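You operate a simulated robot arm through the tools that you are given. There is no shell and no other tool. Be economical: measure what you need, move in short steps, check, and stop when the job is done.

You are at the controls of a simulated robot arm. One attempt, no reset.

TASK
Seat the trial strip in the yellow holder; squeeze its rivet till the rivet board shows 1300 to 1500 m.
Fine: hands off the strip while squeezing; then squeezer on its pad, slide off, hose bled, strip back in the strip rack.

The check looks at the end state, three seconds after you hand in, the way a careful person would. Anything else that was tipped, shoved, dropped, spilled or broken makes it a failure.

THE ROBOT
A 6-joint arm with a two-finger gripper on a trunk, on a base that drives. Base frame: it is fixed to the floor where the robot stands at the start and does not move with it; the origin is under the middle of the robot, x ahead of it, y to its left, z up. Units: m, degrees, N and s.
It reaches about 1.298 m from its shoulder. Its first joint turns from -149.0 to 149.0 degrees. Places, roughly: air slide [0.5, 0.6, 0.8]; squeezer pad [0.5, 0.2, 0.8]; strip rack [0.5, -0.2, 0.8]; yellow holder [0.6, 0, 0.8]. Payload 1.57 kg.
The TCP is the grasp point between the finger pads, 0.021 m short of the fingertips. In the tool frame z runs along the fingers and y along their closing line. Largest opening 0.07 m; the body of the gripper starts 0.05 m behind the TCP.
Orientation is that of the tool frame in the base frame, as a unit quaternion [w, x, y, z]. With the fingers straight down and closing along the base's y, the tool's x points along the base's -x, its y along +y and its z along -z.

THE INTERFACE
- The arm moves only by the tool nudge_tool. Its argument "deltas" is a list that holds one entry, the list of rows, each a list of 6 numbers: the shift along the base's x, y, z in mm, then the turn, a rotation vector about the base's x, y, z in rad. In form: [[[x, y, z, rx, ry, rz], ...]]. A call has 1 to 8 rows; each row shifts and turns the commanded pose from where the row before left it. "gripper" is the gripper command, from -1 (shut) to 1 (fully open), values between in proportion, set as the call begins (left out, the last holds). Rows are played at 5 a second. More than 0.05 m and 8.6 degrees between two rows, or a gripper value outside its range, and nothing of the call is played. Where a pose cannot be reached the arm comes as near as it can. A force on the tool above 90 N (or 10 N above the force at the start of the call, whichever is more), or a blocked arm, ends the call early, and 0.2 s more pass. Each finger halts on what it meets, pressing with about 30 N; the grip force reading is that of the motor and also rises with nothing between the fingers. The clock runs only during rows and for 0.2 s after the last one: add rows that do not move to give the fingers time. The reply holds the time, the measured pose of the TCP, the force on the tool along the base axes, the opening and the grip force, in the units named above and with some noise, with the torque about the TCP (base axes, N m) and any sound that the robot's microphone picked up.
- Cameras (640 x 400 px; columns grow to the right, rows downward): "scene" is now at [0.023, 0.1869, 1.894]; the picture's right is [0.04, -1.00, 0.00], its down [-0.86, -0.03, -0.51] and it looks along [0.51, 0.02, -0.86] (base axes); focal length 253 px, centre (320, 200). "wrist" rides on the gripper at [0.079, 0.004, -0.081] in the tool frame; the picture's right is [-0.05, 1.00, 0.00], its down [-0.67, -0.04, -0.74] and it looks along [-0.74, -0.04, 0.67] (tool axes); focal length 256 px, centre (320, 200). There is no depth. A picture from a camera that has moved, and an enlarged one, comes with that camera's place and axes in the base frame and with its lens.
- capture(camera): a new picture of that camera. The clock stands still meanwhile.
- move_column(by): slides the trunk up (or, below 0, down) by that many m; the arm and the scene camera ride with it, the base frame stays. It gives what a move gives, with no picture.
- drive_base(legs): drives the robot by 1 to 6 legs, each [ahead, turn to the left] in m and degrees, along the robot's own axes; the way and the turn of a leg run together, so that a leg with both is an arc; at most 1.5 m and 180 degrees a leg. The arm and the cameras ride along, it lands a little off, and it stops where it bumps. It gives what a move gives.
- pan_tilt(pan, tilt): turns the head with the scene camera to pan (to the left, within 155 degrees either way) and tilt (down, from -29 to 69), counted from straight ahead of the robot. It gives what a move gives.
- enlarge(camera, box): a new picture of the part [left, top, right, bottom] of that camera's present view, enlarged. The clock stands still meanwhile.
- close_job(): hands the job in; it is judged then, once.

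Work in short steps. Places have to be worked out from the pictures, the camera data and where the tool is seen: move nearer, look again, correct. Check each grasp and each placing, and mend what went wrong. You have 120 turns and 78 pictures in all, those below and enlarged ones among them. Open the gripper and draw the arm clear of the work before you hand the job in, unless the task says otherwise; then end with one line.

The tools are called after "Emit:" as a command line: name --argument value ..., lists and objects as JSON in quotes. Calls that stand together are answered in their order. nudge_tool: Moves the arm, as the interface text tells. Its arguments: {"type":"object","properties":{"deltas":{"type":"array"},"gripper":{"type":"number"}},"required":["deltas"]} The other tools are called the same way: move_column (by) slides the trunk up or down; drive_base (legs) drives the base; pan_tilt (pan, tilt) turns the head that bears the scene camera; capture (camera) takes a picture; enlarge (camera, box) takes an enlarged picture of a part of a camera's view; close_job () hands the job in.

At the start:

```text
t: 0.0
position: [0.6304, 0.2588, 1.2457]
orientation: [0.0, 0.008, 1.0, -0.001]
force: [-0.4, -0.2, -0.4]
torque: [0.01, 0.01, -0.03]
finger_gap: 0.07
grip_force: 0.0
trunk travel left (down, up): [-0.926, 0.044]
robot x, y, heading: [-0.0005, 0.0179, -0.1]
head pan, tilt: [2.0, 59.5]
```

scene: 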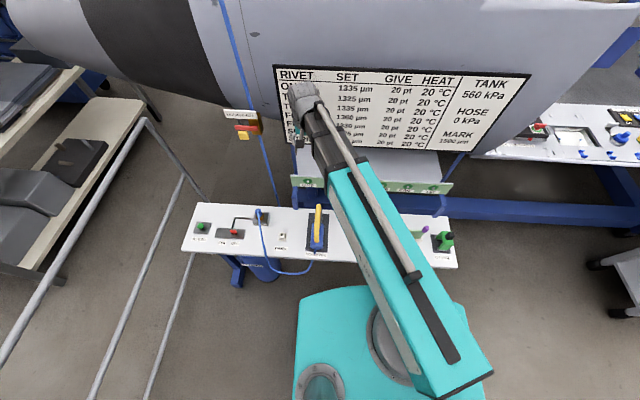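
wrist: 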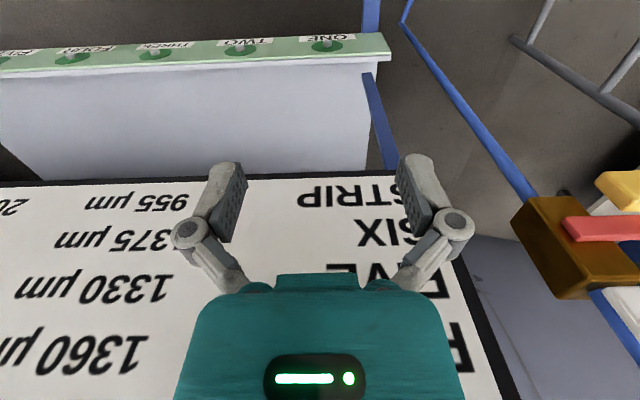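

The bench is partly hidden by the arm. I'll enlarge the bench and board parts of the scene view.

Emit:
enlarge --camera "scene" --box '[180, 180, 340, 280]'

Emit:
enlarge --camera "scene" --box '[270, 60, 540, 200]'

Emit:
enlarge --camera "scene" --box '[340, 160, 480, 280]'

```text
4.00 times, centred on (260, 230) of scene
camera zoom: at [0.023, 0.1869, 1.894], right [0.04, -1.0, 0.0], down [-0.86, -0.03, -0.51], along [0.51, 0.02, -0.86], focal length 1013 px, centre (560, 80)
```

zoom: 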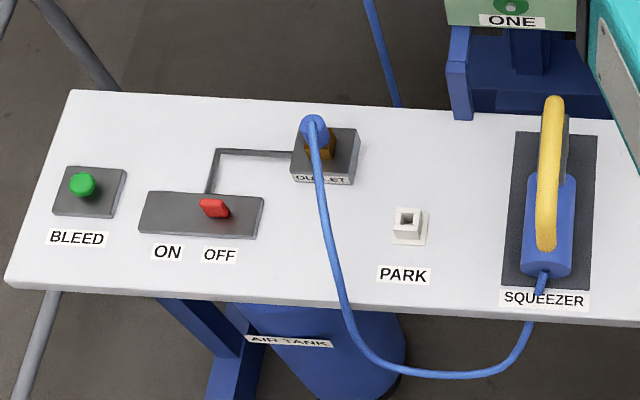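

```text
2.37 times, centred on (405, 130) of scene
camera zoom: at [0.023, 0.1869, 1.894], right [0.04, -1.0, 0.0], down [-0.86, -0.03, -0.51], along [0.51, 0.02, -0.86], focal length 600 px, centre (118, 366)
```

zoom: 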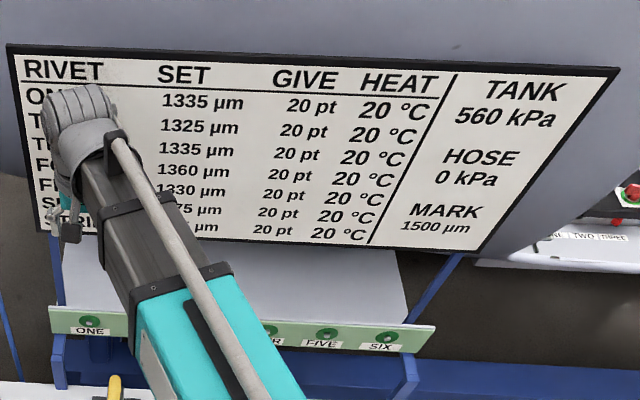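

```text
3.33 times, centred on (410, 220) of scene
camera zoom: at [0.023, 0.1869, 1.894], right [0.04, -1.0, 0.0], down [-0.86, -0.03, -0.51], along [0.51, 0.02, -0.86], focal length 844 px, centre (20, 133)
```

zoom: 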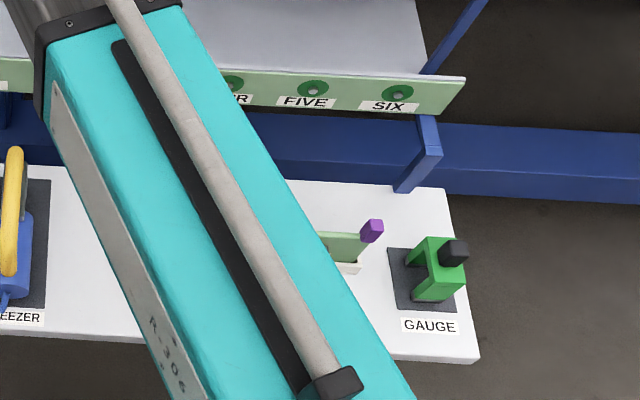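

The strip reads 955 µm at the start, but the arm hides the middle of the bench. I'll pull the arm back and left so the holder and rack can be seen.

Emit:
nudge_tool --deltas '[[[-40, 20, 0, 0, 0, 0], [-40, 30, 0, 0, 0, 0], [-20, 45, 0, 0, 0, 0], [0, 45, 0, 0, 0, 0], [0, 45, 0, 0, 0, 0], [0, 45, 0, 0, 0, 0], [0, 45, 0, 0, 0, 0], [0, 0, 0, 0, 0, 0]]]'

Emit:
capture --camera "scene"

```text
t: 1.8
position: [0.5286, 0.5336, 1.2458]
orientation: [0.0, 0.008, 1.0, 0.001]
force: [-0.6, -0.1, 0.9]
torque: [-0.01, 0.01, -0.02]
finger_gap: 0.0699
grip_force: 0.0
out of reach, approached as far as the arm can: row 6
trunk travel left (down, up): [-0.926, 0.044]
robot x, y, heading: [0.0012, 0.0176, 0.3]
head pan, tilt: [2.0, 59.5]
```

```text
72 pictures are left
camera scene: at [0.0227, 0.1866, 1.8941], right [0.04, -1.0, 0.0], down [-0.86, -0.03, -0.51], along [0.51, 0.02, -0.86], focal length 253 px, centre (320, 200)
```

scene: 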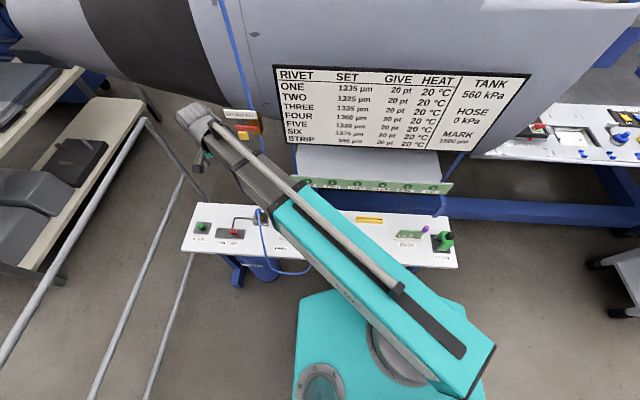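

Now the yellow holder, the rack and the gauge are visible. I'll zoom in on the right half and the left half.

Emit:
enlarge --camera "scene" --box '[340, 200, 470, 280]'

Emit:
enlarge --camera "scene" --box '[270, 60, 540, 200]'

Emit:
enlarge --camera "scene" --box '[200, 90, 300, 152]'

```text
4.92 times, centred on (405, 240) of scene
camera zoom: at [0.0227, 0.1866, 1.8941], right [0.04, -1.0, 0.0], down [-0.86, -0.03, -0.51], along [0.51, 0.02, -0.86], focal length 1247 px, centre (-98, 3)
```

zoom: 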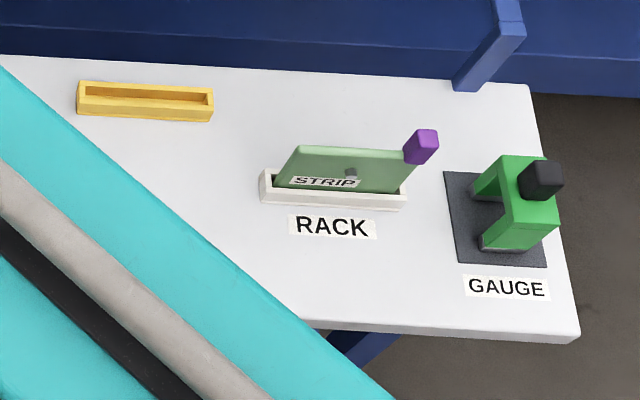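

```text
2.37 times, centred on (405, 130) of scene
camera zoom: at [0.0227, 0.1866, 1.8941], right [0.04, -1.0, 0.0], down [-0.86, -0.03, -0.51], along [0.51, 0.02, -0.86], focal length 600 px, centre (118, 366)
```

zoom: 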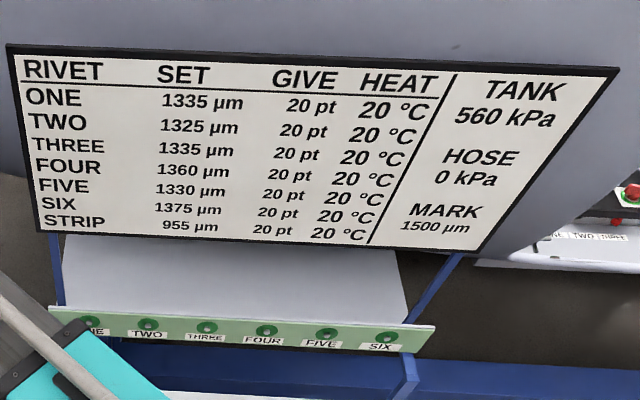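

```text
6.40 times, centred on (250, 121) of scene
camera zoom: at [0.0227, 0.1866, 1.8941], right [0.04, -1.0, 0.0], down [-0.86, -0.03, -0.51], along [0.51, 0.02, -0.86], focal length 1621 px, centre (768, 706)
```

zoom: 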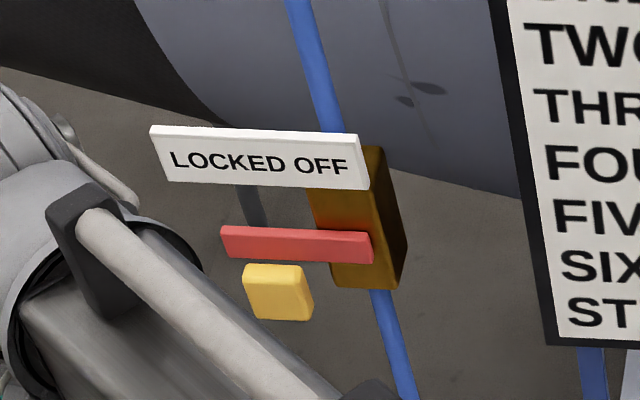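

The "LOCKED OFF" valve stays untouched. I judge the slide at about (0.48, 0.61), bleed (0.50, 0.775), squeezer (0.495, 0.215), rack (0.484, -0.2) and holder (0.566, -0.03). I'll move over the squeezer from behind to look at it closely with the wrist camera.

Emit:
nudge_tool --deltas '[[[-40, -45, 0, 0, 0, 0], [-40, -45, 0, 0, 0, 0], [-40, -45, 0, 0, 0, 0], [-20, -45, 0, 0, 0, 0], [-20, -45, 0, 0, 0, 0], [0, -45, 0, 0, 0, 0], [0, -45, 0, 0, 0, 0], [0, 0, 0, 0, 0, 0]]]'

Emit:
move_column --by -0.2

Emit:
capture --camera "wrist"

```text
refused: row 1 steps farther than a row can; nothing moved
```

```text
t: 4.0
position: [0.5276, 0.5327, 1.0468]
orientation: [-0.001, 0.008, 1.0, 0.001]
force: [-0.2, 0.1, 0.1]
torque: [0.01, 0.02, 0.05]
finger_gap: 0.0701
grip_force: 0.1
trunk travel left (down, up): [-0.726, 0.244]
robot x, y, heading: [0.0001, 0.0142, 0.2]
head pan, tilt: [2.0, 59.5]
```

```text
68 pictures are left
camera wrist: at [0.4484, 0.538, 1.1267], right [0.07, 1.0, 0.0], down [0.67, -0.05, 0.74], along [0.74, -0.05, -0.67], focal length 256 px, centre (320, 200)
```

wrist: 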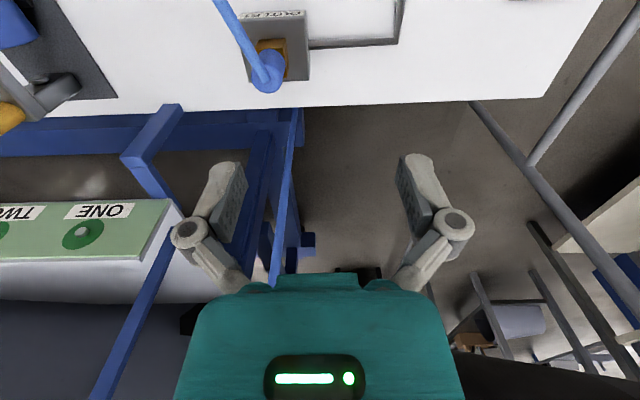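

Step size was slightly over; I'll redo the shift with smaller steps toward (0.37, 0.25).

Emit:
nudge_tool --deltas '[[[-25, -40, 0, 0, 0, 0], [-25, -40, 0, 0, 0, 0], [-25, -40, 0, 0, 0, 0], [-25, -40, 0, 0, 0, 0], [-25, -40, 0, 0, 0, 0], [-25, -40, 0, 0, 0, 0], [0, -40, 0, 0, 0, 0], [0, -40, 0, 0, 0, 0]]]'

Emit:
capture --camera "wrist"

Emit:
capture --camera "scene"

```text
t: 5.8
position: [0.4607, 0.2777, 1.0444]
orientation: [-0.001, 0.009, 1.0, -0.001]
force: [0.2, 0.0, 0.0]
torque: [0.03, 0.01, -0.04]
finger_gap: 0.0701
grip_force: 0.2
out of reach, approached as far as the arm can: row 5, 6, 7, 8
trunk travel left (down, up): [-0.726, 0.244]
robot x, y, heading: [0.0011, 0.0155, 0.0]
head pan, tilt: [2.0, 59.5]
```

```text
67 pictures are left
camera wrist: at [0.3814, 0.2828, 1.1269], right [0.07, 1.0, 0.0], down [0.67, -0.05, 0.74], along [0.74, -0.05, -0.67], focal length 256 px, centre (320, 200)
```

wrist: 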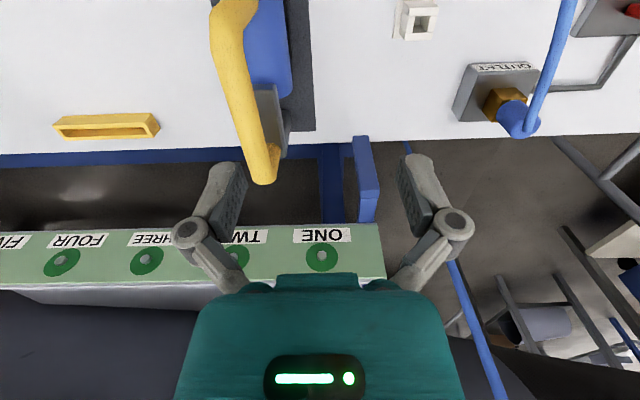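

```text
66 pictures are left
camera scene: at [0.0229, 0.1868, 1.694], right [0.04, -1.0, 0.0], down [-0.86, -0.03, -0.51], along [0.51, 0.02, -0.86], focal length 253 px, centre (320, 200)
```

scene: 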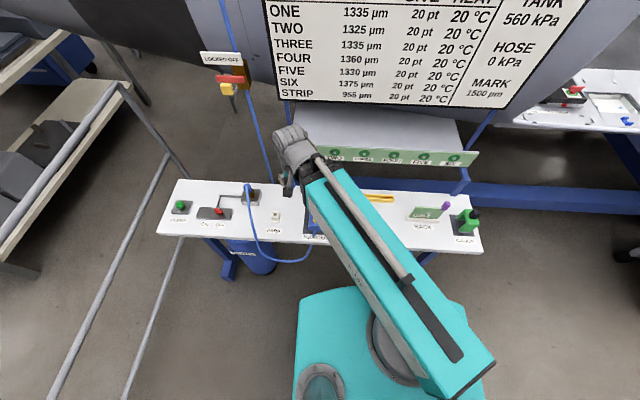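

The workspace is too tight near the shoulder, so I'll back the base up about 0.3 m to get reach over the bench.

Emit:
drive_base --legs '[[-0.3, 0]]'

Emit:
nudge_tool --deltas '[[[45, -10, 0, 0, 0, 0], [45, -10, 0, 0, 0, 0], [45, -10, 0, 0, 0, 0], [25, -10, 0, 0, 0, 0], [0, 0, 0, 0, 0, 0]]]'

Emit:
capture --camera "wrist"

```text
t: 8.2
position: [0.1635, 0.2746, 1.0454]
orientation: [-0.001, 0.014, 1.0, -0.001]
force: [0.2, -0.5, 0.6]
torque: [0.03, 0.02, -0.01]
finger_gap: 0.0699
grip_force: 0.0
trunk travel left (down, up): [-0.726, 0.244]
robot x, y, heading: [-0.3029, 0.0172, -0.8]
head pan, tilt: [2.0, 59.5]
```

```text
t: 9.3
position: [0.3217, 0.2336, 1.0446]
orientation: [-0.001, 0.014, 1.0, 0.0]
force: [0.1, 0.0, 0.3]
torque: [0.01, 0.02, -0.03]
finger_gap: 0.0699
grip_force: 0.0
trunk travel left (down, up): [-0.726, 0.244]
robot x, y, heading: [-0.3025, 0.0124, -0.7]
head pan, tilt: [2.0, 59.5]
```

```text
65 pictures are left
camera wrist: at [0.2419, 0.2392, 1.1269], right [0.08, 1.0, 0.0], down [0.67, -0.05, 0.74], along [0.74, -0.06, -0.67], focal length 256 px, centre (320, 200)
```

wrist: 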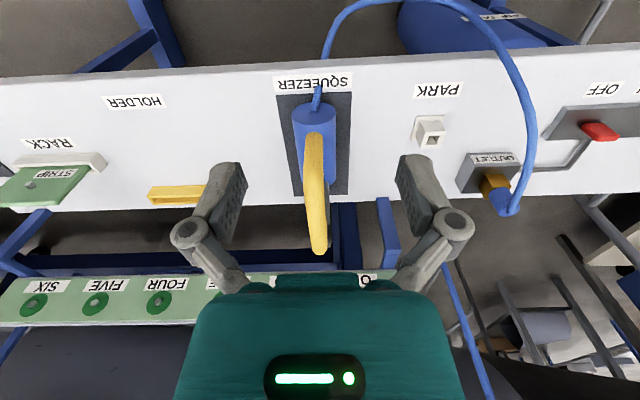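

I'll enlarge the squeezer in this view.

Emit:
enlarge --camera "wrist" --box '[260, 60, 380, 260]'

Emit:
enlarge --camera "wrist" --box '[0, 80, 240, 230]'

```text
2.00 times, centred on (320, 160) of wrist
camera zoom: at [0.2419, 0.2392, 1.1269], right [0.08, 1.0, 0.0], down [0.67, -0.05, 0.74], along [0.74, -0.06, -0.67], focal length 512 px, centre (320, 280)
```

zoom: 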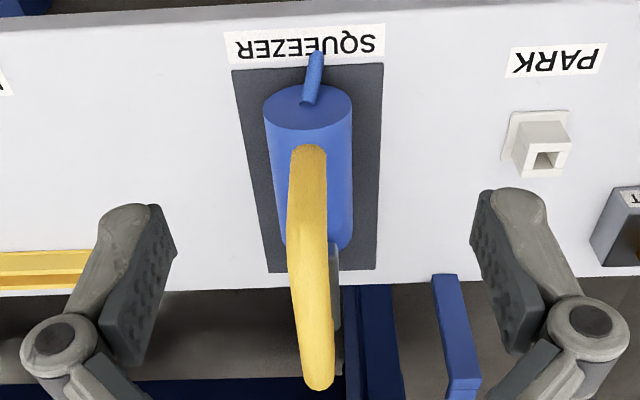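

```text
2.67 times, centred on (120, 155) of wrist
camera zoom: at [0.2419, 0.2392, 1.1269], right [0.08, 1.0, 0.0], down [0.67, -0.05, 0.74], along [0.74, -0.06, -0.67], focal length 683 px, centre (853, 320)
```

zoom: 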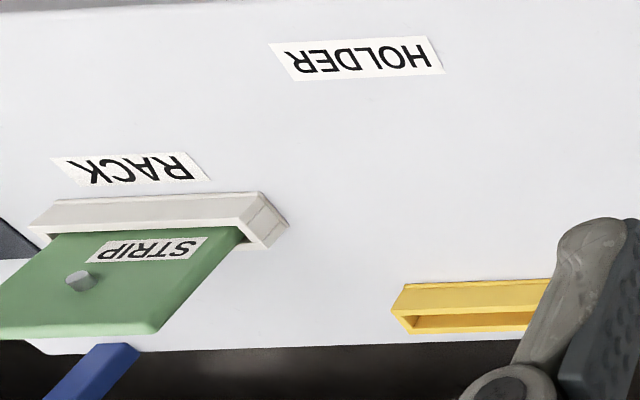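

The squeezer's body lies along x with a yellow part over it. I need a side view, so I'll move right while yawing the tool 90° to look toward +y.

Emit:
nudge_tool --deltas '[[[0, -25, 0, 0, 0, 0.145], [0, -25, 0, 0, 0, 0.145], [0, -25, 0, 0, 0, 0.145], [0, -25, 0, 0, 0, 0.145], [0, -25, 0, 0, 0, 0.145], [0, -25, 0, 0, 0, 0.145], [20, -25, 0, 0, 0, 0.145], [20, -25, 0, 0, 0, 0.145]]]'

Emit:
nudge_tool --deltas '[[[35, 0, -10, 0, 0, 0.145], [35, 0, -10, 0, 0, 0.145], [35, 0, -10, 0, 0, 0.12], [30, 0, -10, 0, 0, 0], [0, 0, -10, 0, 0, 0], [0, 0, 0, 0, 0, 0]]]'

Emit:
capture --camera "wrist"

```text
t: 11.2
position: [0.3657, 0.0389, 1.0446]
orientation: [0.001, -0.537, 0.844, -0.001]
force: [0.6, -0.5, 0.0]
torque: [0.01, -0.03, -0.01]
finger_gap: 0.07
grip_force: 0.0
trunk travel left (down, up): [-0.726, 0.244]
robot x, y, heading: [-0.3002, 0.0123, -0.5]
head pan, tilt: [2.0, 59.5]
```

```text
t: 12.6
position: [0.4992, 0.0379, 1.0456]
orientation: [0.0, -0.697, 0.717, -0.001]
force: [1.5, 0.6, -0.9]
torque: [0.01, -0.02, -0.02]
finger_gap: 0.0702
grip_force: 0.0
out of reach, approached as far as the arm can: row 1, 2, 3, 4, 5
trunk travel left (down, up): [-0.726, 0.244]
robot x, y, heading: [-0.2988, 0.0155, -0.7]
head pan, tilt: [2.0, 59.5]
```

```text
62 pictures are left
camera wrist: at [0.4914, -0.0423, 1.1268], right [-1.0, 0.08, 0.0], down [0.05, 0.67, 0.74], along [0.06, 0.74, -0.67], focal length 256 px, centre (320, 200)
```

wrist: 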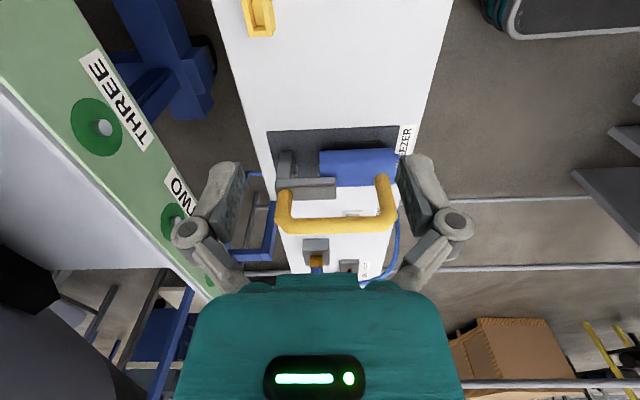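

z will not go below 1.045 at this trunk height; the column must do that. I'll enlarge this side view of the squeezer first.

Emit:
enlarge --camera "wrist" --box '[250, 110, 430, 240]'

Emit:
move_column --by -0.12

Emit:
enlarge --camera "wrist" --box '[180, 100, 460, 275]'

```text
3.08 times, centred on (340, 175) of wrist
camera zoom: at [0.4914, -0.0423, 1.1268], right [-1.0, 0.08, 0.0], down [0.05, 0.67, 0.74], along [0.06, 0.74, -0.67], focal length 788 px, centre (258, 277)
```

zoom: 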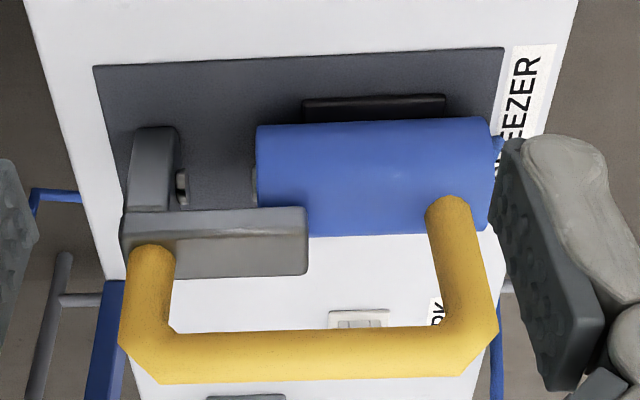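

```text
t: 14.1
position: [0.4984, 0.038, 0.9245]
orientation: [-0.001, -0.697, 0.717, -0.001]
force: [0.1, 0.8, 0.8]
torque: [0.02, -0.01, 0.03]
finger_gap: 0.0699
grip_force: 0.1
trunk travel left (down, up): [-0.606, 0.364]
robot x, y, heading: [-0.2956, 0.0128, -0.6]
head pan, tilt: [2.0, 59.5]
```

```text
2.29 times, centred on (320, 188) of wrist
camera zoom: at [0.4913, -0.0424, 1.0068], right [-1.0, 0.08, 0.0], down [0.05, 0.67, 0.74], along [0.06, 0.74, -0.67], focal length 585 px, centre (320, 229)
```

zoom: 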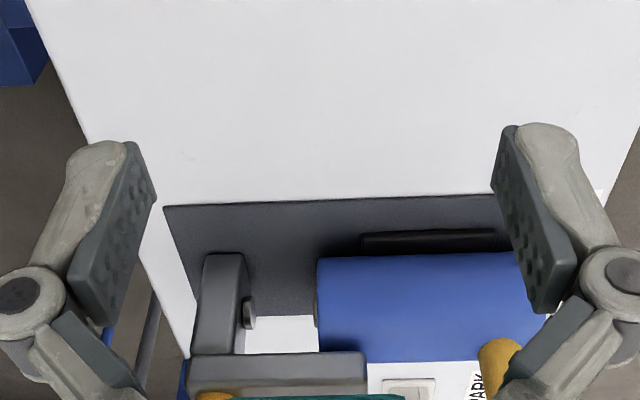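

There is a dark piece low on the body (trigger or foot). I'll pitch the tool to get a near-horizontal view from the side.

Emit:
nudge_tool --deltas '[[[0, -5, 0, 0.14, 0, 0], [0, -5, 0, 0.14, 0, 0], [0, -5, 0, 0.14, 0, 0], [0, -5, 0, 0.14, 0, 0], [0, 0, 0, 0, 0, 0]]]'

Emit:
enlarge --camera "wrist" --box '[160, 20, 480, 220]'

```text
t: 15.2
position: [0.4996, 0.0174, 0.9534]
orientation: [0.193, -0.67, 0.689, 0.197]
force: [-0.3, 0.2, 0.7]
torque: [0.02, -0.01, 0.0]
finger_gap: 0.0702
grip_force: 0.0
out of reach, approached as far as the arm can: row 2, 3, 4
trunk travel left (down, up): [-0.606, 0.364]
robot x, y, heading: [-0.3009, 0.0159, -0.7]
head pan, tilt: [2.0, 59.5]
```

```text
2.00 times, centred on (320, 120) of wrist
camera zoom: at [0.4917, -0.0937, 0.9806], right [-1.0, 0.07, 0.04], down [0.05, 0.17, 0.98], along [0.06, 0.98, -0.17], focal length 512 px, centre (320, 360)
```

zoom: 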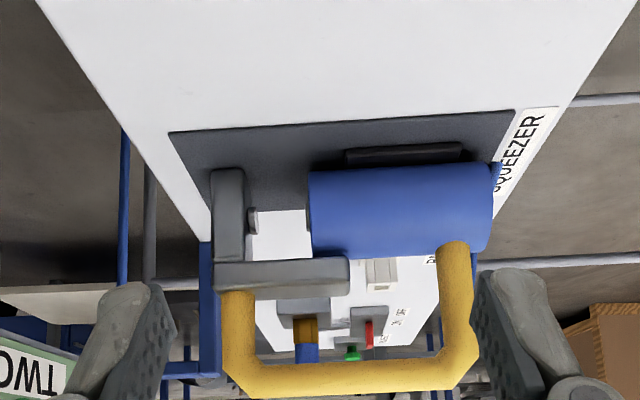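

Upside-down view: body lying low, jaw opening downward, handle on top, and a black bar under the body. One tighter look at that bar and the ram.

Emit:
enlarge --camera "wrist" --box '[235, 80, 415, 192]'

```text
3.56 times, centred on (325, 136) of wrist
camera zoom: at [0.4917, -0.0937, 0.9806], right [-1.0, 0.07, 0.04], down [0.05, 0.17, 0.98], along [0.06, 0.98, -0.17], focal length 910 px, centre (302, 428)
```

zoom: 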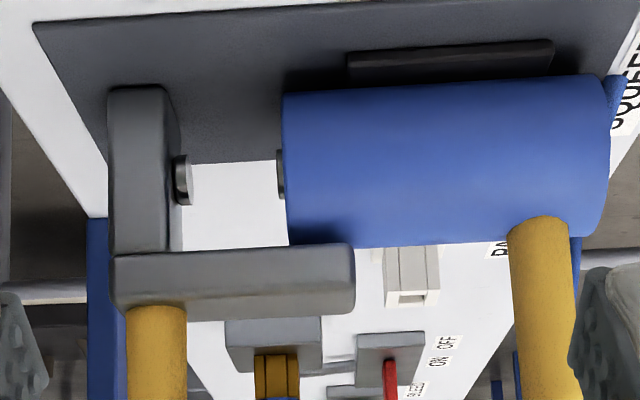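

No trigger is visible: a block under the body is a foot, so I take it the air itself drives the ram once the squeezer stands over the strip. First the strip: I'll undo the pitch, then go above the purple tab near (0.49, -0.256).

Emit:
nudge_tool --deltas '[[[0, -30, 10, -0.14, 0, 0], [0, -40, 10, -0.14, 0, 0], [0, -40, 0, -0.14, 0, 0], [0, -40, 0, -0.14, 0, 0], [0, -40, 0, 0, 0, 0], [0, -40, 0, 0, 0, 0], [-5, -44, 0, 0, 0, 0], [0, 0, 0, 0, 0, 0]]]'

Emit:
capture --camera "wrist"

Emit:
capture --camera "scene"

```text
t: 17.1
position: [0.4901, -0.258, 0.9255]
orientation: [0.0, -0.697, 0.717, 0.0]
force: [0.9, -0.8, 0.3]
torque: [-0.01, 0.03, 0.02]
finger_gap: 0.07
grip_force: 0.0
out of reach, approached as far as the arm can: row 1, 2, 3
trunk travel left (down, up): [-0.606, 0.364]
robot x, y, heading: [-0.3028, 0.0136, -0.9]
head pan, tilt: [2.0, 59.5]
```

```text
57 pictures are left
camera wrist: at [0.4827, -0.3385, 1.0068], right [-1.0, 0.08, 0.0], down [0.05, 0.67, 0.74], along [0.06, 0.74, -0.67], focal length 256 px, centre (320, 200)
```

wrist: 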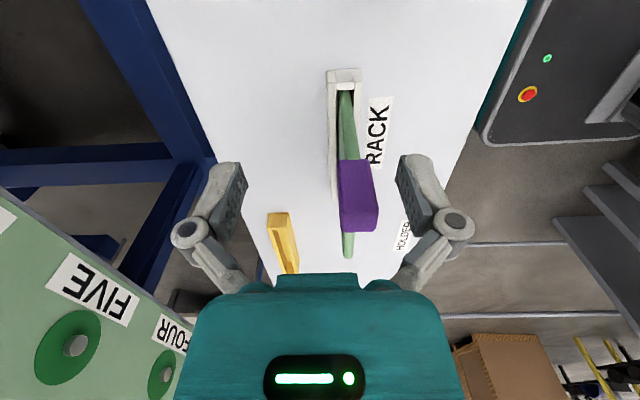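

```text
56 pictures are left
camera scene: at [-0.2752, 0.1861, 1.5741], right [0.02, -1.0, 0.0], down [-0.86, -0.02, -0.51], along [0.51, 0.01, -0.86], focal length 253 px, centre (320, 200)
```

scene: 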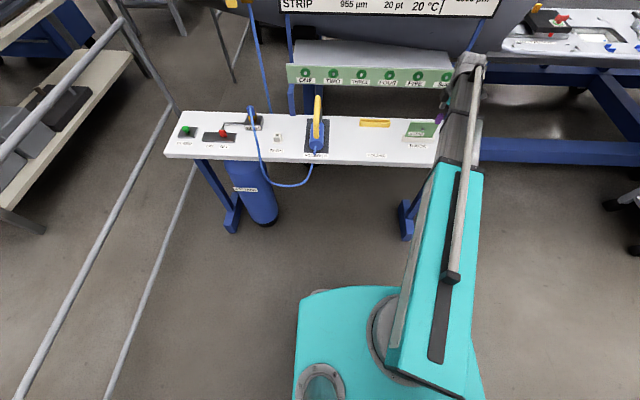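

Triangulating both views puts the tab centre at about (0.473, -0.24, 0.915), about 19 mm thick in x. I'll centre in x, correct the yaw by 1.6° and look again.

Emit:
nudge_tool --deltas '[[[-17, 0, 0, 0, 0, 0.028], [0, 10, 0, 0, 0, 0], [0, 0, 0, 0, 0, 0]]]'

Emit:
capture --camera "wrist"

```text
t: 17.9
position: [0.4761, -0.2477, 0.924]
orientation: [0.0, -0.707, 0.707, -0.001]
force: [-1.0, 0.3, 0.8]
torque: [0.0, -0.02, 0.02]
finger_gap: 0.0699
grip_force: 0.1
trunk travel left (down, up): [-0.606, 0.364]
robot x, y, heading: [-0.2985, 0.0177, -0.9]
head pan, tilt: [2.0, 59.5]
```

```text
55 pictures are left
camera wrist: at [0.47, -0.3271, 1.0067], right [-1.0, 0.05, 0.0], down [0.03, 0.67, 0.74], along [0.04, 0.74, -0.67], focal length 256 px, centre (320, 200)
```

wrist: 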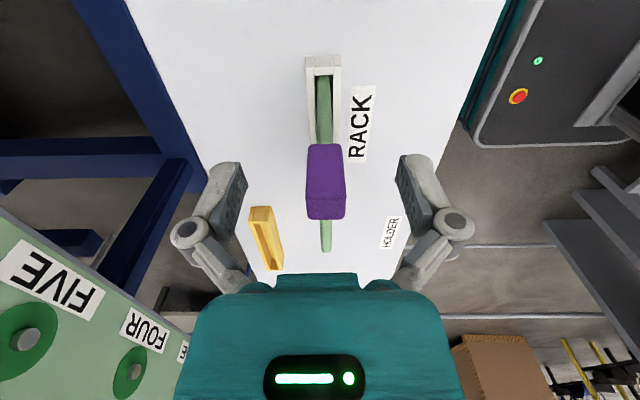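

The tab sits nearly in line with the grasp point: about 4 mm off in x and roughly 12 mm farther in y. I'll shift and then partially close to check.

Emit:
nudge_tool --deltas '[[[-4, 6, 0, 0, 0, 0], [0, 6, -3, 0, 0, 0], [0, 0, 0, 0, 0, 0]]]'

Emit:
nudge_tool --deltas '[[[0, 0, 0, 0, 0, 0], [0, 0, 0, 0, 0, 0], [0, 0, 0, 0, 0, 0], [0, 0, 0, 0, 0, 0]]]' --gripper -0.2

Emit:
capture --camera "wrist"

```text
t: 18.6
position: [0.4735, -0.2349, 0.925]
orientation: [0.0, 0.707, -0.707, 0.001]
force: [-0.6, 0.1, 0.8]
torque: [-0.01, -0.02, 0.0]
finger_gap: 0.0701
grip_force: 0.2
trunk travel left (down, up): [-0.606, 0.364]
robot x, y, heading: [-0.3009, 0.0149, -0.9]
head pan, tilt: [2.0, 59.5]
```

```text
t: 19.6
position: [0.4725, -0.2353, 0.9253]
orientation: [0.0, 0.708, -0.707, 0.002]
force: [0.4, 0.6, 1.0]
torque: [0.03, 0.01, 0.01]
finger_gap: 0.028
grip_force: 0.1
trunk travel left (down, up): [-0.606, 0.364]
robot x, y, heading: [-0.3029, 0.0161, -0.7]
head pan, tilt: [2.0, 59.5]
```

```text
54 pictures are left
camera wrist: at [0.4678, -0.315, 1.0068], right [-1.0, 0.05, 0.0], down [0.03, 0.67, 0.74], along [0.04, 0.74, -0.67], focal length 256 px, centre (320, 200)
```

wrist: 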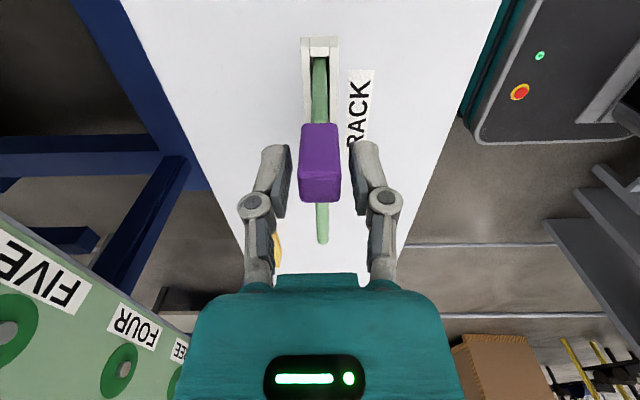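

The tab is centred between the fingers. I'll lower about 10 mm with the column for a deeper hold and then close.

Emit:
move_column --by -0.01

Emit:
nudge_tool --deltas '[[[0, 0, 0, 0, 0, 0], [0, 0, 0, 0, 0, 0], [0, 0, 0, 0, 0, 0], [0, 0, 0, 0, 0, 0]]]' --gripper -1

Emit:
move_column --by 0.02

Emit:
capture --camera "wrist"

```text
t: 20.2
position: [0.4727, -0.2344, 0.915]
orientation: [-0.001, 0.708, -0.706, 0.001]
force: [-0.2, -0.2, -0.1]
torque: [-0.02, 0.0, 0.0]
finger_gap: 0.0281
grip_force: 0.1
trunk travel left (down, up): [-0.596, 0.374]
robot x, y, heading: [-0.2979, 0.0142, -0.6]
head pan, tilt: [2.0, 59.5]
```

```text
t: 21.2
position: [0.4729, -0.2345, 0.9157]
orientation: [0.0, -0.707, 0.708, -0.002]
force: [0.1, 0.4, 1.1]
torque: [0.07, -0.03, -0.05]
finger_gap: 0.0174
grip_force: 29.6
trunk travel left (down, up): [-0.596, 0.374]
robot x, y, heading: [-0.3, 0.0149, -0.9]
head pan, tilt: [2.0, 59.5]
```

```text
t: 21.9
position: [0.4723, -0.2351, 0.9344]
orientation: [0.0, 0.708, -0.707, 0.001]
force: [0.2, 0.4, -1.6]
torque: [-0.05, 0.02, 0.02]
finger_gap: 0.0176
grip_force: 29.6
trunk travel left (down, up): [-0.616, 0.354]
robot x, y, heading: [-0.2988, 0.0147, -0.7]
head pan, tilt: [2.0, 59.5]
```

```text
53 pictures are left
camera wrist: at [0.4679, -0.315, 1.0167], right [-1.0, 0.05, 0.0], down [0.03, 0.67, 0.74], along [0.04, 0.74, -0.67], focal length 256 px, centre (320, 200)
```

wrist: 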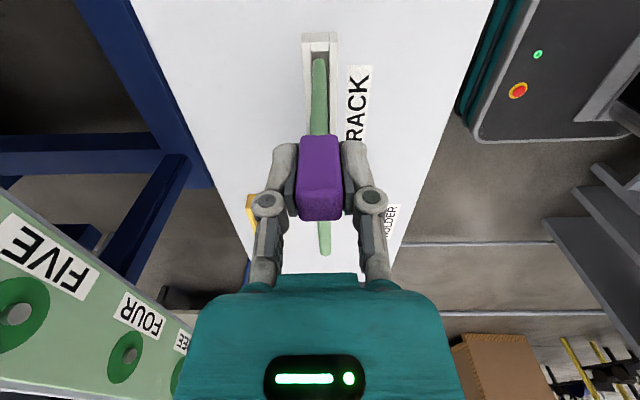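

The strip is lifted in the grip (rack seat pose was TCP 0.4727, -0.2345, 0.915). I'll raise it more and carry it toward the holder, holding high, then look.

Emit:
move_column --by 0.06

Emit:
nudge_tool --deltas '[[[20, 40, 0, 0, 0, 0], [20, 40, 0, 0, 0, 0], [20, 40, 0, 0, 0, 0], [12, 30, 0, 0, 0, 0], [0, 0, 0, 0, 0, 0]]]'

Emit:
capture --camera "wrist"

Emit:
enlarge --camera "scene" --box '[300, 60, 460, 160]'

```text
t: 22.9
position: [0.4731, -0.2352, 0.9953]
orientation: [0.0, 0.707, -0.707, 0.001]
force: [0.0, -0.4, -1.6]
torque: [-0.06, -0.03, -0.01]
finger_gap: 0.0174
grip_force: 29.4
trunk travel left (down, up): [-0.676, 0.294]
robot x, y, heading: [-0.3013, 0.018, -0.7]
head pan, tilt: [2.0, 59.5]
```

```text
t: 24.1
position: [0.5442, -0.0849, 0.9948]
orientation: [0.0, -0.707, 0.707, -0.001]
force: [-0.3, 0.1, -0.1]
torque: [-0.03, -0.03, 0.03]
finger_gap: 0.0172
grip_force: 29.9
trunk travel left (down, up): [-0.676, 0.294]
robot x, y, heading: [-0.2969, 0.0144, -0.5]
head pan, tilt: [2.0, 59.5]
```

```text
52 pictures are left
camera wrist: at [0.5396, -0.1653, 1.0767], right [-1.0, 0.05, 0.0], down [0.04, 0.67, 0.74], along [0.04, 0.74, -0.67], focal length 256 px, centre (320, 200)
```

wrist: 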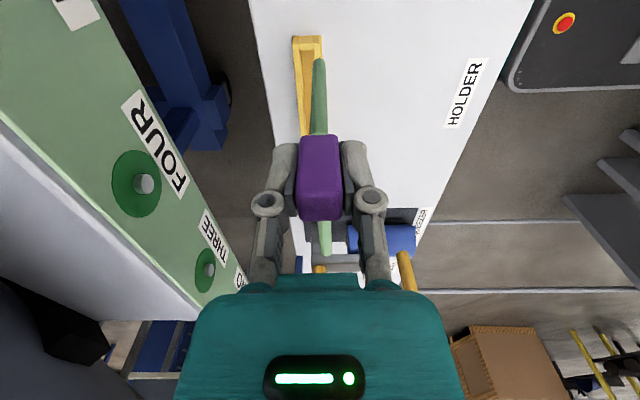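

```text
4.00 times, centred on (380, 110) of scene
camera zoom: at [-0.2748, 0.1868, 1.644], right [0.02, -1.0, 0.0], down [-0.86, -0.02, -0.51], along [0.51, 0.01, -0.86], focal length 1013 px, centre (80, 560)
```

zoom: 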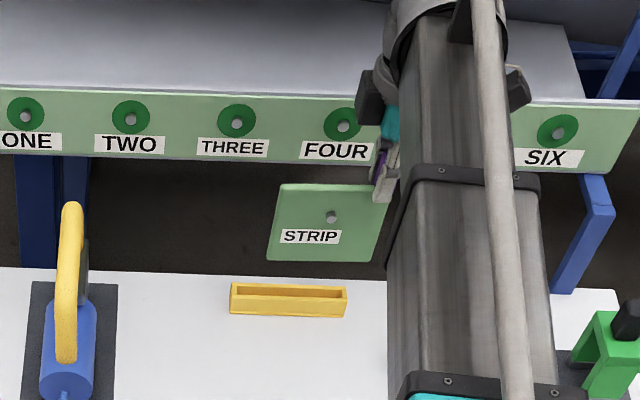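

From both views the strip should be at TCP about x 0.5555, y -0.065 for the holder. I'll shift there and lower until the strip's lower edge (about 109 mm below TCP) is just above the holder.

Emit:
nudge_tool --deltas '[[[11, 20, 0, 0, 0, 0], [0, 0, 0, 0, 0, 0]]]'

Emit:
move_column --by -0.048

Emit:
capture --camera "wrist"

Emit:
enlarge --camera "scene" --box '[330, 80, 426, 140]'

```text
t: 24.7
position: [0.557, -0.0657, 0.9947]
orientation: [0.0, 0.707, -0.707, 0.001]
force: [-0.4, 0.0, -1.4]
torque: [-0.04, 0.0, 0.02]
finger_gap: 0.0173
grip_force: 29.7
trunk travel left (down, up): [-0.676, 0.294]
robot x, y, heading: [-0.3007, 0.0149, -0.5]
head pan, tilt: [2.0, 59.5]
```

```text
t: 25.6
position: [0.555, -0.0666, 0.9464]
orientation: [0.0, 0.707, -0.707, 0.001]
force: [-0.6, -0.1, -1.0]
torque: [-0.01, -0.01, -0.02]
finger_gap: 0.0176
grip_force: 29.9
trunk travel left (down, up): [-0.628, 0.342]
robot x, y, heading: [-0.3035, 0.0183, -0.6]
head pan, tilt: [2.0, 59.5]
```

```text
50 pictures are left
camera wrist: at [0.5508, -0.1471, 1.0287], right [-1.0, 0.05, 0.0], down [0.03, 0.67, 0.74], along [0.04, 0.74, -0.67], focal length 256 px, centre (320, 200)
```

wrist: 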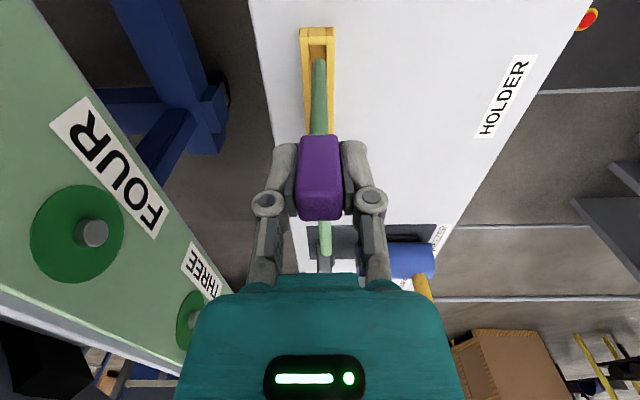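

```text
6.67 times, centred on (378, 110) of scene
camera zoom: at [-0.275, 0.1865, 1.596], right [0.02, -1.0, 0.0], down [-0.86, -0.02, -0.51], along [0.51, 0.01, -0.86], focal length 1689 px, centre (-67, 800)
```

zoom: 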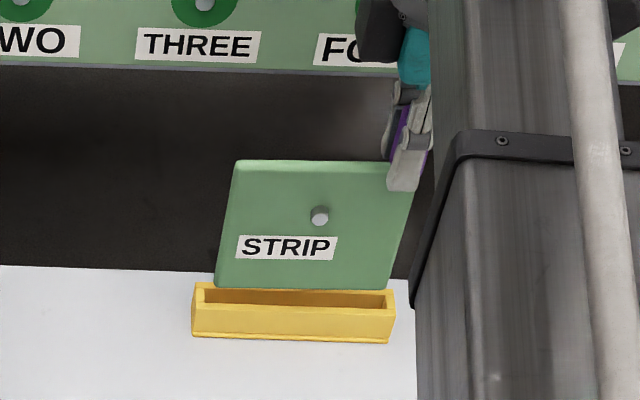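

Nearly aligned: the strip looks 1-4 mm too far to the right (-y). I'll shift +2.5 mm in y, lower 6 mm, and zoom in tightly.

Emit:
nudge_tool --deltas '[[[0.5, 2.5, 0, 0, 0, 0], [0, 0, 0, 0, 0, 0]]]'

Emit:
move_column --by -0.006

Emit:
enlarge --camera "scene" --box '[354, 108, 402, 138]'

```text
t: 26.2
position: [0.5566, -0.0654, 0.9469]
orientation: [0.0, -0.707, 0.707, -0.001]
force: [-0.5, -0.6, -0.7]
torque: [-0.07, 0.0, 0.04]
finger_gap: 0.0174
grip_force: 29.9
trunk travel left (down, up): [-0.628, 0.342]
robot x, y, heading: [-0.302, 0.0196, -1.0]
head pan, tilt: [2.0, 59.5]
```

```text
t: 26.8
position: [0.5563, -0.0642, 0.9412]
orientation: [-0.001, 0.707, -0.707, 0.001]
force: [-0.2, 0.0, -1.0]
torque: [-0.05, -0.01, -0.01]
finger_gap: 0.0171
grip_force: 30.4
trunk travel left (down, up): [-0.622, 0.348]
robot x, y, heading: [-0.2971, 0.0149, -0.9]
head pan, tilt: [2.0, 59.5]
```

```text
13.33 times, centred on (378, 123) of scene
camera zoom: at [-0.2749, 0.1865, 1.59], right [0.02, -1.0, 0.0], down [-0.86, -0.02, -0.51], along [0.51, 0.01, -0.86], focal length 3377 px, centre (-453, 1227)
```

zoom: 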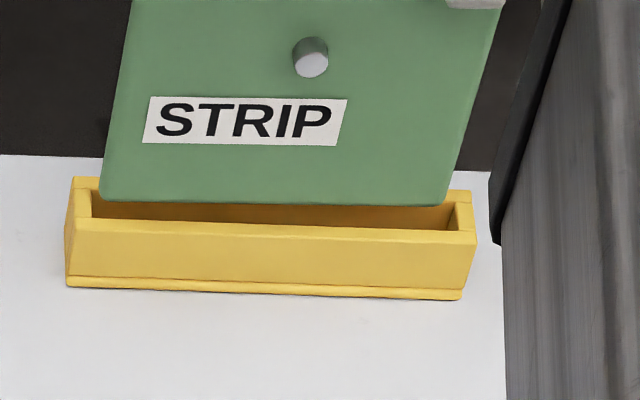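

The strip is within the slot's clearance (about 1 mm left of centre), 4 mm above the opening. I'll shift -1 mm and lower into the slot in steps.

Emit:
nudge_tool --deltas '[[[0, -1, 0, 0, 0, 0], [0, 0, 0, 0, 0, 0]]]'

Emit:
move_column --by -0.012

Emit:
enlarge --camera "scene" --box '[354, 104, 402, 134]'

```text
t: 27.4
position: [0.5557, -0.0653, 0.9419]
orientation: [0.0, -0.707, 0.707, -0.001]
force: [0.0, -0.3, -1.9]
torque: [-0.04, -0.05, 0.01]
finger_gap: 0.0171
grip_force: 30.0
trunk travel left (down, up): [-0.622, 0.348]
robot x, y, heading: [-0.3015, 0.0173, -0.6]
head pan, tilt: [2.0, 59.5]
```

```text
t: 27.9
position: [0.5568, -0.0664, 0.9295]
orientation: [0.0, -0.707, 0.707, 0.0]
force: [0.8, 0.2, -1.5]
torque: [-0.09, -0.15, -0.14]
finger_gap: 0.0173
grip_force: 30.1
trunk travel left (down, up): [-0.61, 0.36]
robot x, y, heading: [-0.2974, 0.014, -0.4]
head pan, tilt: [2.0, 59.5]
```

```text
13.33 times, centred on (378, 119) of scene
camera zoom: at [-0.2747, 0.1865, 1.5779], right [0.02, -1.0, 0.0], down [-0.86, -0.02, -0.51], along [0.51, 0.01, -0.86], focal length 3377 px, centre (-453, 1280)
```

zoom: 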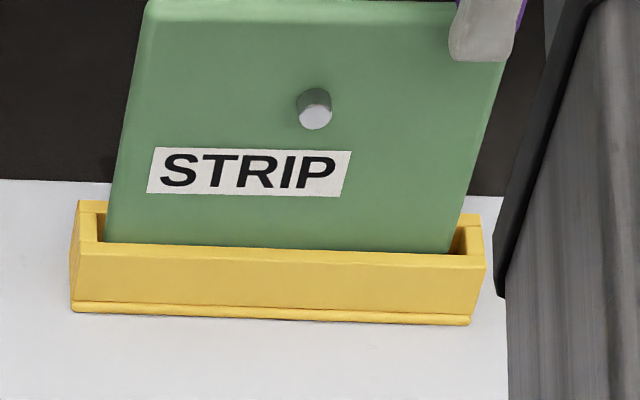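

The strip has entered the slot. I'll lower further toward the same height as in the rack (TCP z 0.915).

Emit:
move_column --by -0.012

Emit:
move_column --by -0.004

```text
t: 28.6
position: [0.5565, -0.0657, 0.9171]
orientation: [0.0, 0.708, -0.706, 0.001]
force: [0.7, -0.8, -2.5]
torque: [-0.05, -0.09, -0.08]
finger_gap: 0.0176
grip_force: 30.1
trunk travel left (down, up): [-0.598, 0.372]
robot x, y, heading: [-0.2976, 0.0171, -0.8]
head pan, tilt: [2.0, 59.5]
```

```text
t: 29.1
position: [0.5559, -0.0652, 0.9151]
orientation: [-0.001, 0.707, -0.707, 0.002]
force: [4.6, -1.6, 23.8]
torque: [0.18, -0.38, -0.11]
finger_gap: 0.0175
grip_force: 29.5
trunk travel left (down, up): [-0.594, 0.376]
robot x, y, heading: [-0.2974, 0.0146, -0.6]
head pan, tilt: [2.0, 59.5]
```

Contact at z 0.915 — seated at the same height as in the rack. I'll open and rise clear.

Emit:
nudge_tool --deltas '[[[0, 0, 0, 0, 0, 0], [0, 0, 0, 0, 0, 0], [0, 0, 0, 0, 0, 0], [0, 0, 0, 0, 0, 0]]]' --gripper 0.4

Emit:
move_column --by 0.1

Emit:
capture --camera "wrist"

```text
t: 30.1
position: [0.5563, -0.0657, 0.9135]
orientation: [0.0, -0.707, 0.708, -0.001]
force: [-0.4, -0.2, -0.4]
torque: [0.02, 0.0, 0.02]
finger_gap: 0.0489
grip_force: 0.1
trunk travel left (down, up): [-0.594, 0.376]
robot x, y, heading: [-0.2984, 0.0122, -0.8]
head pan, tilt: [2.0, 59.5]
```

```text
t: 31.4
position: [0.5566, -0.0654, 1.0125]
orientation: [-0.001, -0.707, 0.707, -0.001]
force: [-0.1, -0.4, -0.7]
torque: [0.03, 0.0, 0.01]
finger_gap: 0.0491
grip_force: 0.1
trunk travel left (down, up): [-0.694, 0.276]
robot x, y, heading: [-0.3005, 0.0143, -0.8]
head pan, tilt: [2.0, 59.5]
```

```text
46 pictures are left
camera wrist: at [0.5513, -0.1459, 1.0947], right [-1.0, 0.05, 0.0], down [0.03, 0.67, 0.74], along [0.04, 0.74, -0.67], focal length 256 px, centre (320, 200)
```

wrist: 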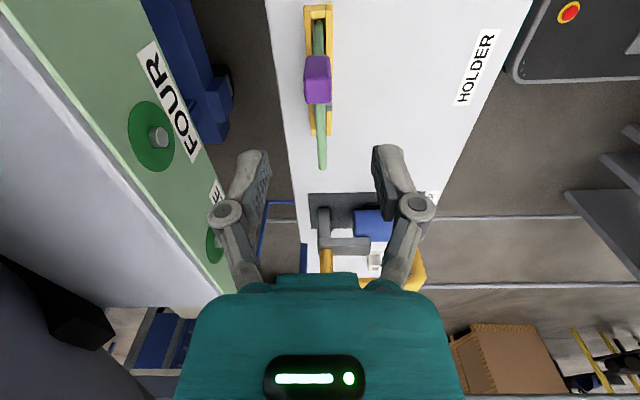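

The strip stands seated in the holder. Before using the squeezer I want a lower, nearly horizontal look at its underside and jaw (what the black bar is), so I'll pitch the tool again, a bit back from the strip.

Emit:
nudge_tool --deltas '[[[-30, 20, 0, 0, 0, 0], [-30, 20, 0, 0.14, 0, 0], [-26, 20, 0, 0.14, 0, 0], [0, 0, 0, 0.14, 0, 0], [0, 0, 0, 0.14, 0, 0], [0, 0, 0, 0.1, 0, 0], [0, 0, 0, 0, 0, 0]]]'

Emit:
move_column --by -0.15

Emit:
enlarge --camera "wrist" --box '[160, 60, 480, 260]'

```text
t: 33.0
position: [0.4717, -0.0079, 1.0509]
orientation: [0.229, -0.669, 0.67, 0.227]
force: [0.2, 0.3, 0.2]
torque: [-0.01, 0.01, -0.01]
finger_gap: 0.049
grip_force: 0.1
out of reach, approached as far as the arm can: row 3, 4, 5, 6
trunk travel left (down, up): [-0.694, 0.276]
robot x, y, heading: [-0.2994, 0.0147, -0.7]
head pan, tilt: [2.0, 59.5]
```

```text
t: 34.8
position: [0.47, -0.0057, 0.902]
orientation: [0.228, -0.669, 0.67, 0.227]
force: [-0.1, 0.6, 0.2]
torque: [0.0, -0.02, 0.02]
finger_gap: 0.0489
grip_force: 0.1
trunk travel left (down, up): [-0.544, 0.426]
robot x, y, heading: [-0.2982, 0.0176, -0.9]
head pan, tilt: [2.0, 59.5]
```

```text
2.00 times, centred on (320, 160) of wrist
camera zoom: at [0.4651, -0.12, 0.918], right [-1.0, 0.04, 0.03], down [0.03, 0.07, 1.0], along [0.04, 1.0, -0.07], focal length 512 px, centre (320, 280)
```

zoom: 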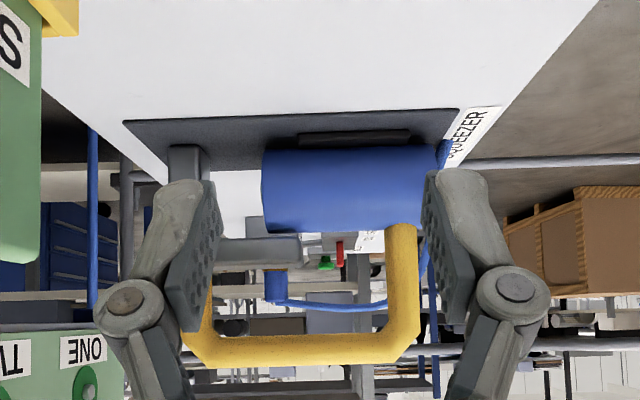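

The bar is just a foot under the body; ram axis is near z 0.838, the jaw's back bar underside about 29 mm above it, close to the rivet's depth below the strip top. Next I'll test the air: raise, level the tool, turn back to yaw 0 and move toward the slide knob.

Emit:
move_column --by 0.17

Emit:
nudge_tool --deltas '[[[-10, 0, 0, -0.14, 0, 0], [-10, 0, 0, -0.14, 0, 0], [-10, 0, 0, -0.14, 0, 0], [0, 0, 0, -0.14, 0, 0], [0, 20, 0, -0.1, 0, 0], [0, 40, 0, 0, 0, -0.145], [0, 40, 0, 0, 0, -0.145], [0, 40, 0, 0, 0, -0.145]]]'

Emit:
nudge_tool --deltas '[[[0, 45, 0, 0, 0, -0.145], [0, 45, 0, 0, 0, -0.145], [0, 45, 0, 0, 0, -0.145], [0, 45, 0, 0, 0, -0.145], [0, 45, 0, 0, 0, -0.145], [0, 45, 0, 0, 0, -0.145], [0, 45, 0, 0, 0, -0.145], [0, 45, 0, 0, 0, -0.125]]]'

Emit:
capture --camera "wrist"

```text
t: 36.7
position: [0.47, -0.0071, 1.0717]
orientation: [0.229, -0.669, 0.67, 0.228]
force: [-0.6, -0.5, 0.4]
torque: [0.01, -0.02, -0.02]
finger_gap: 0.0488
grip_force: 0.0
trunk travel left (down, up): [-0.714, 0.256]
robot x, y, heading: [-0.3006, 0.0138, -0.6]
head pan, tilt: [2.0, 59.5]
```

```text
t: 38.5
position: [0.4425, 0.133, 1.0325]
orientation: [-0.001, -0.536, 0.844, -0.002]
force: [0.5, -0.9, -0.5]
torque: [0.02, 0.01, 0.0]
finger_gap: 0.0489
grip_force: 0.0
out of reach, approached as far as the arm can: row 1, 2, 3, 4, 7
trunk travel left (down, up): [-0.714, 0.256]
robot x, y, heading: [-0.2992, 0.015, -0.8]
head pan, tilt: [2.0, 59.5]
```

```text
t: 40.3
position: [0.4409, 0.4979, 1.0337]
orientation: [-0.001, 0.004, 1.0, -0.002]
force: [-0.5, -0.5, 0.1]
torque: [0.01, 0.0, 0.0]
finger_gap: 0.0491
grip_force: 0.1
out of reach, approached as far as the arm can: row 1, 4
trunk travel left (down, up): [-0.714, 0.256]
robot x, y, heading: [-0.3005, 0.0171, -0.6]
head pan, tilt: [2.0, 59.5]
```

```text
44 pictures are left
camera wrist: at [0.3616, 0.502, 1.1147], right [0.06, 1.0, 0.0], down [0.67, -0.04, 0.74], along [0.74, -0.05, -0.67], focal length 256 px, centre (320, 200)
```

wrist: 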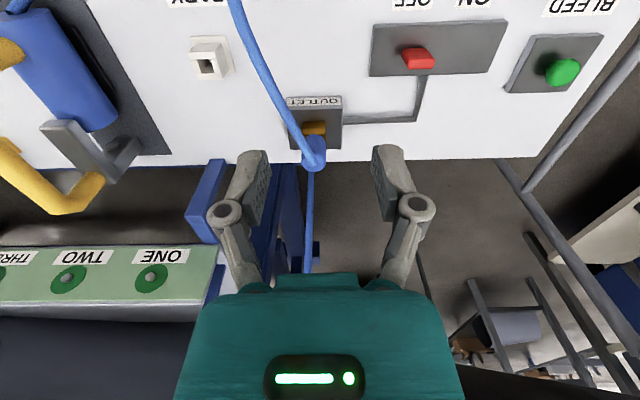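

The knob is near (0.466, 0.597), the bleed button near (0.49, 0.758). I'll go above the knob, lower and re-check.

Emit:
nudge_tool --deltas '[[[10, 34, 0, 0, 0, 0], [10, 34, 0, 0, 0, 0], [6, 32, 0, 0, 0, 0], [0, 0, 0, 0, 0, 0]]]'

Emit:
move_column --by -0.13

Emit:
capture --camera "wrist"

```text
t: 41.3
position: [0.4651, 0.5927, 1.0324]
orientation: [-0.001, 0.002, 1.0, 0.0]
force: [0.5, 0.0, 0.4]
torque: [0.0, 0.03, 0.02]
finger_gap: 0.0488
grip_force: 0.1
trunk travel left (down, up): [-0.714, 0.256]
robot x, y, heading: [-0.3021, 0.0209, -0.7]
head pan, tilt: [2.0, 59.5]
```

```text
t: 42.9
position: [0.4653, 0.5914, 0.9019]
orientation: [-0.002, 0.003, 1.0, -0.001]
force: [-0.5, 0.1, 0.3]
torque: [0.04, -0.01, -0.02]
finger_gap: 0.0491
grip_force: 0.0
trunk travel left (down, up): [-0.584, 0.386]
robot x, y, heading: [-0.301, 0.014, -0.7]
head pan, tilt: [2.0, 59.5]
```

```text
43 pictures are left
camera wrist: at [0.3859, 0.596, 0.985], right [0.06, 1.0, 0.0], down [0.67, -0.04, 0.74], along [0.74, -0.04, -0.67], focal length 256 px, centre (320, 200)
```

wrist: 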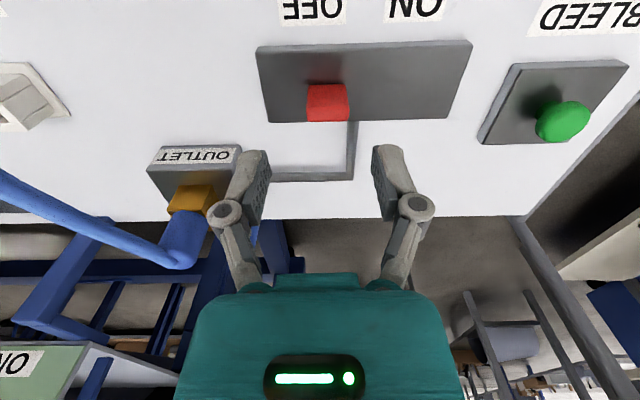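

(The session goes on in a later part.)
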